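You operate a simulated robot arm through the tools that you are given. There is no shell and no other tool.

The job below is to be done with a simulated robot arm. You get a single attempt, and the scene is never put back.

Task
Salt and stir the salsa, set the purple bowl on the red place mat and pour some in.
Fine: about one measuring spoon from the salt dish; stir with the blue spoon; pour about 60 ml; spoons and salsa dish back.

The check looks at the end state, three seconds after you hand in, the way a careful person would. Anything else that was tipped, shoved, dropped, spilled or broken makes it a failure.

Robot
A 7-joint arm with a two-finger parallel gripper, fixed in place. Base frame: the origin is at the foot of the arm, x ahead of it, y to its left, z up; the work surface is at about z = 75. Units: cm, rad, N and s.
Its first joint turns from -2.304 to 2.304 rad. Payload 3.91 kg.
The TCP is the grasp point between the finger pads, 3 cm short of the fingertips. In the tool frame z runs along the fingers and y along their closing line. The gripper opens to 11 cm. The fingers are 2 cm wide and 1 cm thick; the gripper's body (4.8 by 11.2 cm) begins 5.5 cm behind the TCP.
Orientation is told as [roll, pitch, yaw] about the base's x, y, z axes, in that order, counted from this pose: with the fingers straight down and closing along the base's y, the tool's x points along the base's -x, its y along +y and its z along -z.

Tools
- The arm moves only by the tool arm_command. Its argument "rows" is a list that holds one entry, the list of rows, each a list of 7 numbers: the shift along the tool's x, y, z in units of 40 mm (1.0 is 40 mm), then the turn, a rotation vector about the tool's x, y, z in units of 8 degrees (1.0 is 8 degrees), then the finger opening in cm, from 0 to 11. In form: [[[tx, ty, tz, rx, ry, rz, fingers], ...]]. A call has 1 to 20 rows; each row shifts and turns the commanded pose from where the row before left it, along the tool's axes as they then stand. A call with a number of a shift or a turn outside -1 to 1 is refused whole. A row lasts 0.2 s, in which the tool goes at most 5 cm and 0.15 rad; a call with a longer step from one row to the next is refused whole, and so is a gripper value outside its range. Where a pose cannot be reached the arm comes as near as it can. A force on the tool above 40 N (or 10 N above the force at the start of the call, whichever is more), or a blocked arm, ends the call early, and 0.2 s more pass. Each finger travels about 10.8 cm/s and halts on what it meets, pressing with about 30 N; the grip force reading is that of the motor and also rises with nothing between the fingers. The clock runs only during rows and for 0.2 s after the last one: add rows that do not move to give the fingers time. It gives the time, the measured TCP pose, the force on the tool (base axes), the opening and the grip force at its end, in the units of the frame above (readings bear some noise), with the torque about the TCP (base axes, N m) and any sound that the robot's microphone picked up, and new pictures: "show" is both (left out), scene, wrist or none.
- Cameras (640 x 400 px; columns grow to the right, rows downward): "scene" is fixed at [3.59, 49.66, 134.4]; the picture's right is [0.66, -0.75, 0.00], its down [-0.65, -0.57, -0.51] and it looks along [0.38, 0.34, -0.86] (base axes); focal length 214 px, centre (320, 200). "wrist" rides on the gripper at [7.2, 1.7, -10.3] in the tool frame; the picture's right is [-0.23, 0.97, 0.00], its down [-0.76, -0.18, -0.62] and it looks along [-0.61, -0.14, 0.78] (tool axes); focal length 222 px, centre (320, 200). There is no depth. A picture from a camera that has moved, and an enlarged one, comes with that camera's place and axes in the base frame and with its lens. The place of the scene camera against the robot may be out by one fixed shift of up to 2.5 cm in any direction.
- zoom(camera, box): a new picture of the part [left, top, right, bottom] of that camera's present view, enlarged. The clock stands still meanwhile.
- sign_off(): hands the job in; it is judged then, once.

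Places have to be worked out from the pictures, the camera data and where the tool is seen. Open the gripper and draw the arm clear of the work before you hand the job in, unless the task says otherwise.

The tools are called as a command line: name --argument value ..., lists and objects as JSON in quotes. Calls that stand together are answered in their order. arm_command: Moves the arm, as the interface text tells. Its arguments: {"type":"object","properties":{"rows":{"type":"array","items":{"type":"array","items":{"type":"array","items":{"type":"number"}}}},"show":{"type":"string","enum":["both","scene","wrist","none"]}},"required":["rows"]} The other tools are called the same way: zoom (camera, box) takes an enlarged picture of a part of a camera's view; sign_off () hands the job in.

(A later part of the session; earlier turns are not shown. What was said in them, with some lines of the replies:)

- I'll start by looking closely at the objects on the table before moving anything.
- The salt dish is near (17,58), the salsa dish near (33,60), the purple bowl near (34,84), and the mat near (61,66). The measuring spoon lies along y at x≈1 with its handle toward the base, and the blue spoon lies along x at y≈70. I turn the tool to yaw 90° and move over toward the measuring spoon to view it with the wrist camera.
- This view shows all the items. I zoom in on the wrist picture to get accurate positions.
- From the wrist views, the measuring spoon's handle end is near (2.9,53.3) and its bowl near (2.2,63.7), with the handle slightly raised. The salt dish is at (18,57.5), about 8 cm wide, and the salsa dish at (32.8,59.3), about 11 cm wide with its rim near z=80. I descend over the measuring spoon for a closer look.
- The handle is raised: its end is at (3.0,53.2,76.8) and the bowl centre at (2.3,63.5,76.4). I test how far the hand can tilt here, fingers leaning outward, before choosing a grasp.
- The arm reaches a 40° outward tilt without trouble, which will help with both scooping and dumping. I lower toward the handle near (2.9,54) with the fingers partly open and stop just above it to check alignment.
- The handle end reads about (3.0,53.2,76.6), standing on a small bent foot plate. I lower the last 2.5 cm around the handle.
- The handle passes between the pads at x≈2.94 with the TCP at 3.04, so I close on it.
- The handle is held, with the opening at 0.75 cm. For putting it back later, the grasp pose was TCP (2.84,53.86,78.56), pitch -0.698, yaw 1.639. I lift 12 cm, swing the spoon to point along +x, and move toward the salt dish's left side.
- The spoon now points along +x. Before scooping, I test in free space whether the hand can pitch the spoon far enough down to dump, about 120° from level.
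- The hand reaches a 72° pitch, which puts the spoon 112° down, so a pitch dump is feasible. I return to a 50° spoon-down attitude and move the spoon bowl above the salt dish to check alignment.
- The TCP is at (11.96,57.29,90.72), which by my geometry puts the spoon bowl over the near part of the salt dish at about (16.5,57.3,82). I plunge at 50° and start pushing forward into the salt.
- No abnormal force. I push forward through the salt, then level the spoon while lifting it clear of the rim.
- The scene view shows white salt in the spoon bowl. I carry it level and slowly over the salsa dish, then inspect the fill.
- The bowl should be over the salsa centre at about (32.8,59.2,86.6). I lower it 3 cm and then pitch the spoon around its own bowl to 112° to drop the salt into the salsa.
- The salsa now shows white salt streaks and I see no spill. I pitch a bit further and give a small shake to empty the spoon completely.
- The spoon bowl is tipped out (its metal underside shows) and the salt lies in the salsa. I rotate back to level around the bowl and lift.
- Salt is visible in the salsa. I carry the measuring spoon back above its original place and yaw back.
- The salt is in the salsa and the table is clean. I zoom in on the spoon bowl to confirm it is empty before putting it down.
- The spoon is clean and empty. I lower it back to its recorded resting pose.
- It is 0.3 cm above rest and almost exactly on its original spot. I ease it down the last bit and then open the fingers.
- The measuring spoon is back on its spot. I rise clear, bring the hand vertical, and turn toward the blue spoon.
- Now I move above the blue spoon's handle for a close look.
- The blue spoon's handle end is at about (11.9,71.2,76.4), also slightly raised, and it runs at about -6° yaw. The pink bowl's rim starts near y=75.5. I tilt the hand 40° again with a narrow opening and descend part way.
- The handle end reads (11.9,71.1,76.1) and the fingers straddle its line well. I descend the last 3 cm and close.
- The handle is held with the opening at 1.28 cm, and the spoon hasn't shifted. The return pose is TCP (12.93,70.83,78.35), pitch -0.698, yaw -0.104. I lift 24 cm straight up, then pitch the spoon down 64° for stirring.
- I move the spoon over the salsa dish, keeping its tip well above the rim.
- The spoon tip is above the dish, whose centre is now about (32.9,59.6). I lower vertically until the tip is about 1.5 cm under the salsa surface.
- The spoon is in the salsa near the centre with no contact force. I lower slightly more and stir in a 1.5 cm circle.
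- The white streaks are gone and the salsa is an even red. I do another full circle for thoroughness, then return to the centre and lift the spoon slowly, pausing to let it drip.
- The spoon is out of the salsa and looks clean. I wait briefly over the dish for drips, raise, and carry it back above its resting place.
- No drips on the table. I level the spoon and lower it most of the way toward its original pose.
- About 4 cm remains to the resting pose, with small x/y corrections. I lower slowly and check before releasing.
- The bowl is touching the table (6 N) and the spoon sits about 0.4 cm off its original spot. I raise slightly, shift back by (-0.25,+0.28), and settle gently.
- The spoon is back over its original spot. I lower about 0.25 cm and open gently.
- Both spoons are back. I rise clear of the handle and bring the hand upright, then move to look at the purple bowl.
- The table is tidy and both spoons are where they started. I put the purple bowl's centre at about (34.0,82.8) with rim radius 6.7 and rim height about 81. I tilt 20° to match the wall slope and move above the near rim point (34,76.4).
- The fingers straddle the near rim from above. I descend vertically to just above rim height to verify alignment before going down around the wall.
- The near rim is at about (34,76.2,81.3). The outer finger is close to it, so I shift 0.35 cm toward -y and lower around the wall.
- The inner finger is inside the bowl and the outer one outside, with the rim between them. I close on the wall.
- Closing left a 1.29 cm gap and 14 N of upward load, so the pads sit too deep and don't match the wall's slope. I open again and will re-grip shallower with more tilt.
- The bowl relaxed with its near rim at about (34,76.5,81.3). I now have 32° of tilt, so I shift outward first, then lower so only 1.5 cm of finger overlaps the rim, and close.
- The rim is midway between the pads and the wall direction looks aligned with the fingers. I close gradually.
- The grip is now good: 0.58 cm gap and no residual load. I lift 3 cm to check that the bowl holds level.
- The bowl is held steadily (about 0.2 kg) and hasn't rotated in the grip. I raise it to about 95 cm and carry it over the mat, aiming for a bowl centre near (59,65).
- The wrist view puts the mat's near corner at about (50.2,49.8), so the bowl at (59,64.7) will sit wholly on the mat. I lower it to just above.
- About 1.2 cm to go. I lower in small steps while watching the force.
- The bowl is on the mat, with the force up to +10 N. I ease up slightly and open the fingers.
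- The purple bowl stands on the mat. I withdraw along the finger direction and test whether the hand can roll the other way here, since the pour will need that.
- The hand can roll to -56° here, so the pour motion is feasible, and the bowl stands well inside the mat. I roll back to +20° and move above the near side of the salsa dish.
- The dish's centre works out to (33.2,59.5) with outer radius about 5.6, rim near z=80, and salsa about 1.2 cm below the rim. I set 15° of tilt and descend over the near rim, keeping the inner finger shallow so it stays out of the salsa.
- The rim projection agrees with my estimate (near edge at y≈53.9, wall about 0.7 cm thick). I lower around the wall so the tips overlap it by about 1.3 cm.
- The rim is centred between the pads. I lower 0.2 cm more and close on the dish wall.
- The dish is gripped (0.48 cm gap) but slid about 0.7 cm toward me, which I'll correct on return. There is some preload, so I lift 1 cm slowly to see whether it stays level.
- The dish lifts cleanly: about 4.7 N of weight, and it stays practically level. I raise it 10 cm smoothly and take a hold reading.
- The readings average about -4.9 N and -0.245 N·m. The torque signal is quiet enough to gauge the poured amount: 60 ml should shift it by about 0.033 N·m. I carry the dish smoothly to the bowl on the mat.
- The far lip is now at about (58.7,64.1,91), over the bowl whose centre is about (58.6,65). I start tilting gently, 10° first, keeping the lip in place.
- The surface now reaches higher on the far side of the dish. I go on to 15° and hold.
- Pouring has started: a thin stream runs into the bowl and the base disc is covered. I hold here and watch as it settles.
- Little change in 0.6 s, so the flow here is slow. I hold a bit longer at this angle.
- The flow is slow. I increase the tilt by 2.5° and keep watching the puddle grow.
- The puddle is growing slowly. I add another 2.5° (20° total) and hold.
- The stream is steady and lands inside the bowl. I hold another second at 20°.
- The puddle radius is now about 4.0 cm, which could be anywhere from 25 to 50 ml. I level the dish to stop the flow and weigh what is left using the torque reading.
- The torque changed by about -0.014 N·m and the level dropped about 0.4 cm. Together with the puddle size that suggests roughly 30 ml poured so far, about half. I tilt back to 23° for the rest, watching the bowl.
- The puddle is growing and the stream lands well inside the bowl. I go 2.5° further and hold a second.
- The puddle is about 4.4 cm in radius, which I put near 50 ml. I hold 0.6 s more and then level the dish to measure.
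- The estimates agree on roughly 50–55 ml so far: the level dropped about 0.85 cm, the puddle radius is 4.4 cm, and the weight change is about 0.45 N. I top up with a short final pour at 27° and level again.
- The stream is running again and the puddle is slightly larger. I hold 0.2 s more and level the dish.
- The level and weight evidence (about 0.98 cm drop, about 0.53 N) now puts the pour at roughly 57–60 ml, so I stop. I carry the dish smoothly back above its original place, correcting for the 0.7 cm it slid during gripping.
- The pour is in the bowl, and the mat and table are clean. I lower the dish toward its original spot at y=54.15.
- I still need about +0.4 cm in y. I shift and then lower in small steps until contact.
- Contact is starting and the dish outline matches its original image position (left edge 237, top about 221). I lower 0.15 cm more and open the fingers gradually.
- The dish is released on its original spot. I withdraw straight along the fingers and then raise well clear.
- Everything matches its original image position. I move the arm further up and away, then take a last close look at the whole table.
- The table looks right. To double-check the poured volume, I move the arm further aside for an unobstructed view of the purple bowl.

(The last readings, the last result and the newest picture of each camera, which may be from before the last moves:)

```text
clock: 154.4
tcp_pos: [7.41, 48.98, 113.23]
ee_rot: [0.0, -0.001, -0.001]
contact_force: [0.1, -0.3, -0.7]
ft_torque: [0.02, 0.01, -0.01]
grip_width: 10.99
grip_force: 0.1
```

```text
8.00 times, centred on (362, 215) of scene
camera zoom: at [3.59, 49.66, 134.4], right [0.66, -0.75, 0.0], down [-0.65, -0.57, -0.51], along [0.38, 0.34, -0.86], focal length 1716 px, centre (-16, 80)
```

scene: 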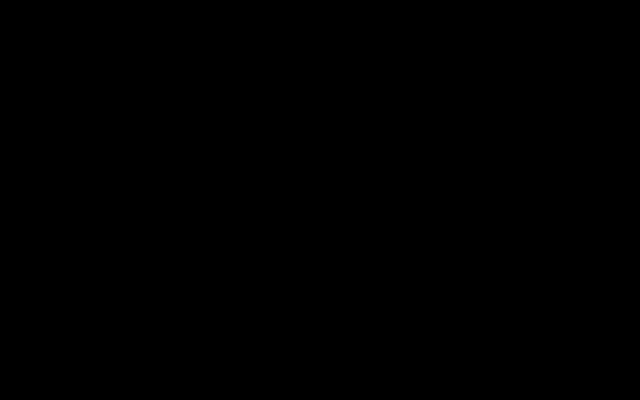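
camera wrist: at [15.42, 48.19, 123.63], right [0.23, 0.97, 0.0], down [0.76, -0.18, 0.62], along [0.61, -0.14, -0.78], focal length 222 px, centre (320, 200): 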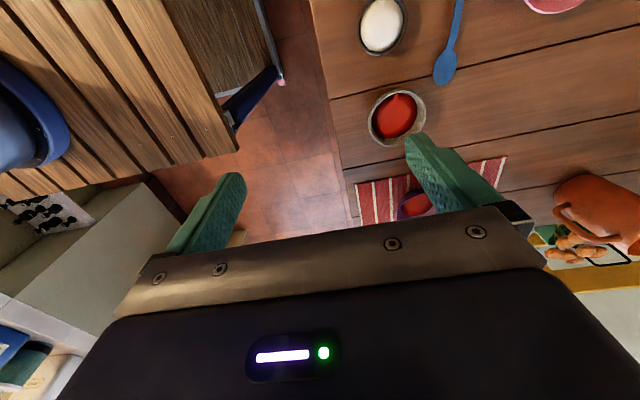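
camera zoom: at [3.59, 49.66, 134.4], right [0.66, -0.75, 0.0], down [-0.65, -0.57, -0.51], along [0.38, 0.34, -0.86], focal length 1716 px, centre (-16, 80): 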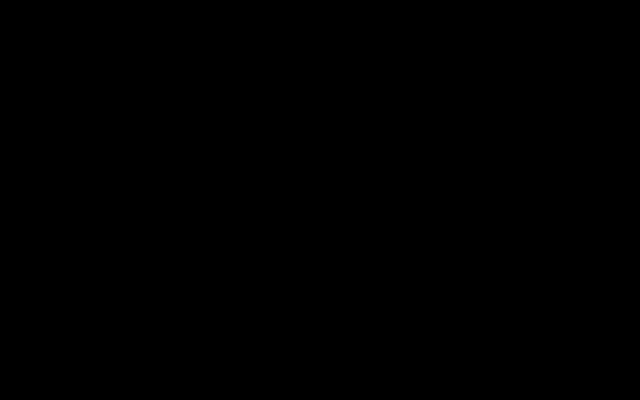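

The arm body is blocking the scene camera. I lower it to a spot where the view was clear before, well above the measuring spoon.

arm_command --rows '[[[0.17, 0.15, 0.95, 0, 0, 0, 8], [0.17, 0.15, 0.95, 0, 0, 0, 6], [0.17, 0.15, 0.95, 0, 0, 0, 6], [0.17, 0.15, 0.95, 0, 0, 0, 6], [0.17, 0.15, 0.5, 0, 0, 0, 6], [0, 0, 0, 0, 0, 0, 6]]]' --show "scene"

zoom --camera "scene" --box '[360, 125, 424, 175]'

zoom --camera "scene" --box '[330, 190, 394, 240]'

```text
clock: 155.8
tcp_pos: [3.92, 51.77, 95.8]
ee_rot: [-0.002, 0.001, 0.0]
contact_force: [0.3, 0.1, 0.0]
ft_torque: [0.01, 0.03, -0.02]
grip_width: 5.98
grip_force: 0.1
```

scene: 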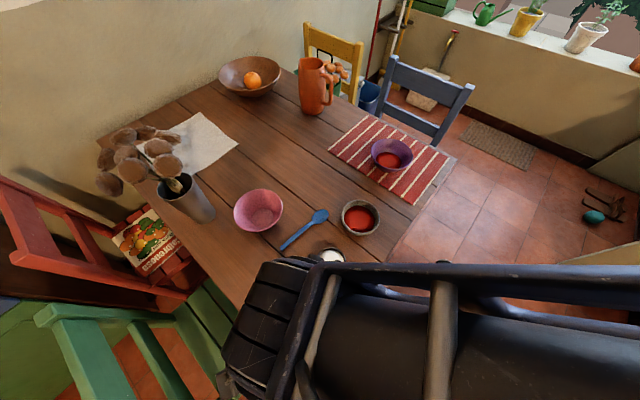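

```text
8.00 times, centred on (392, 150) of scene
camera zoom: at [3.59, 49.66, 134.4], right [0.66, -0.75, 0.0], down [-0.65, -0.57, -0.51], along [0.38, 0.34, -0.86], focal length 1716 px, centre (-256, 600)
```

zoom: 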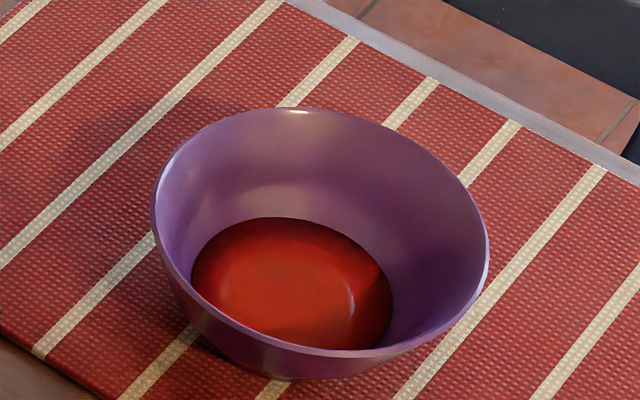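

```text
8.00 times, centred on (362, 215) of scene
camera zoom: at [3.59, 49.66, 134.4], right [0.66, -0.75, 0.0], down [-0.65, -0.57, -0.51], along [0.38, 0.34, -0.86], focal length 1716 px, centre (-16, 80)
```

zoom: 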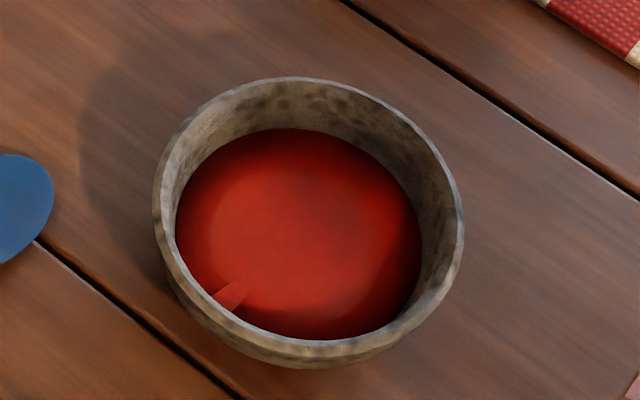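

The unobstructed views agree with about 60 ml: the surface is about 1.5 cm deep at 4.3 cm radius in the bowl, and the dish level is down about 1 cm. Everything else is in place, so I raise the arm and park it clear with the gripper open.

arm_command --rows '[[[0, 0, -1, 0, 0, 0, 11], [0, 0, -1, 0, 0, 0, 11], [0, 0, -1, 0, 0, 0, 11], [0, 0, -1, 0, 0, 0, 11], [0, 0, -1, 0, 0, 0, 11], [-0.95, 0, 0, 0, 0, 0, 11], [-0.95, 0, 0, 0, 0, 0, 11], [-0.95, 0, 0, 0, 0, 0, 11], [-0.95, 0, 0, 0, 0, 0, 11], [-0.95, 0, 0, 0, 0, 0, 11], [-0.95, 0, 0, 0, 0, 0, 11], [-0.95, 0, 0, 0, 0, 0, 11], [-0.95, 0, 0, 0, 0, 0, 11], [0, 0, 0, 0, 0, 0, 11], [0, 0, 0, 0, 0, 0, 11]]]'

zoom --camera "scene" --box '[220, 100, 460, 340]'

```text
clock: 159.0
tcp_pos: [34.51, 51.93, 116.31]
ee_rot: [0.001, 0.001, 0.003]
contact_force: [-0.9, 0.2, 0.3]
ft_torque: [0.01, 0.02, 0.01]
grip_width: 10.98
grip_force: 0.1
camera wrist: at [27.19, 53.68, 126.6], right [0.23, 0.97, 0.0], down [0.76, -0.18, 0.62], along [0.61, -0.14, -0.78], focal length 222 px, centre (320, 200)
```

scene: 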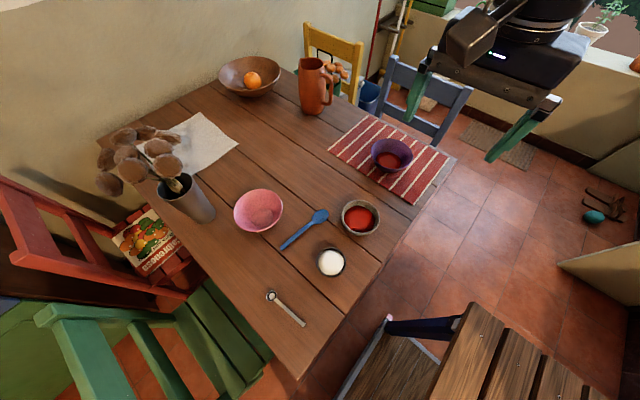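
wrist: 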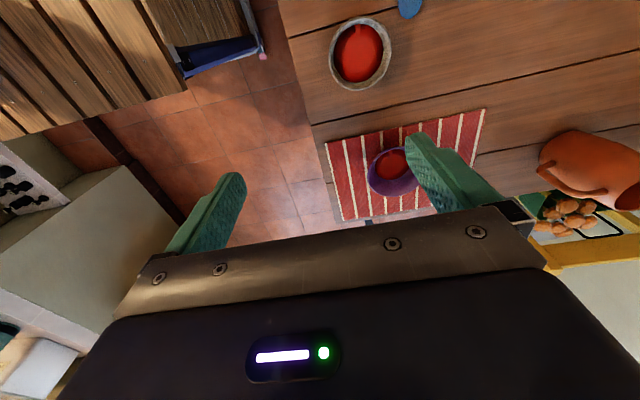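

```text
1.67 times, centred on (340, 220) of scene
camera zoom: at [3.59, 49.66, 134.4], right [0.66, -0.75, 0.0], down [-0.65, -0.57, -0.51], along [0.38, 0.34, -0.86], focal length 358 px, centre (287, 167)
```

zoom: 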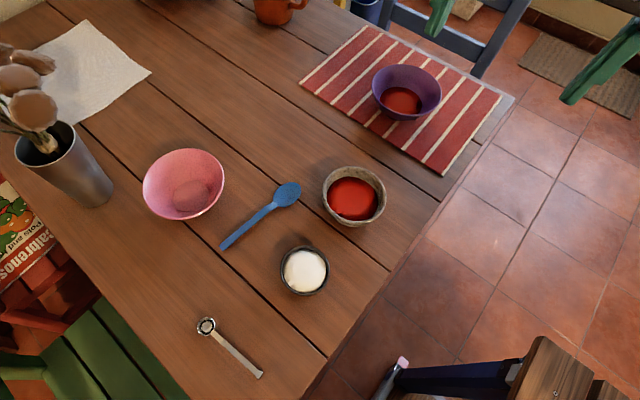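

The purple bowl is on the mat with the poured salsa, and both spoons and the salsa dish are back in place. Nothing is spilled or disturbed, and the arm is clear with the gripper open. I hand the job in.

sign_off

```text
The job is handed in.
```

The salsa is salted and stirred, and the purple bowl is on the red mat with about 60 ml poured in. I've handed the job in.

- **Salt:** I added one measuring spoon from the salt dish. The spoon was empty when I checked it before putting it back.
- **Stirring:** I made two full circles with the blue spoon, and the white streaks were gone after the first.
- **Pour:** The volume is estimated, not measured. The weight change gave about 54 ml, the bowl's fill about 67 ml and the drop in the dish 65–80 ml, so "about 60" could be off by 10–15 ml either way.
- **Put back:** In the pictures, both spoons and the salsa dish are within a few millimetres of where they started. The dish slid about 0.7 cm when I gripped it, and I corrected for that when setting it down.

I saw nothing spilled or tipped, and the arm is parked clear with the gripper open.
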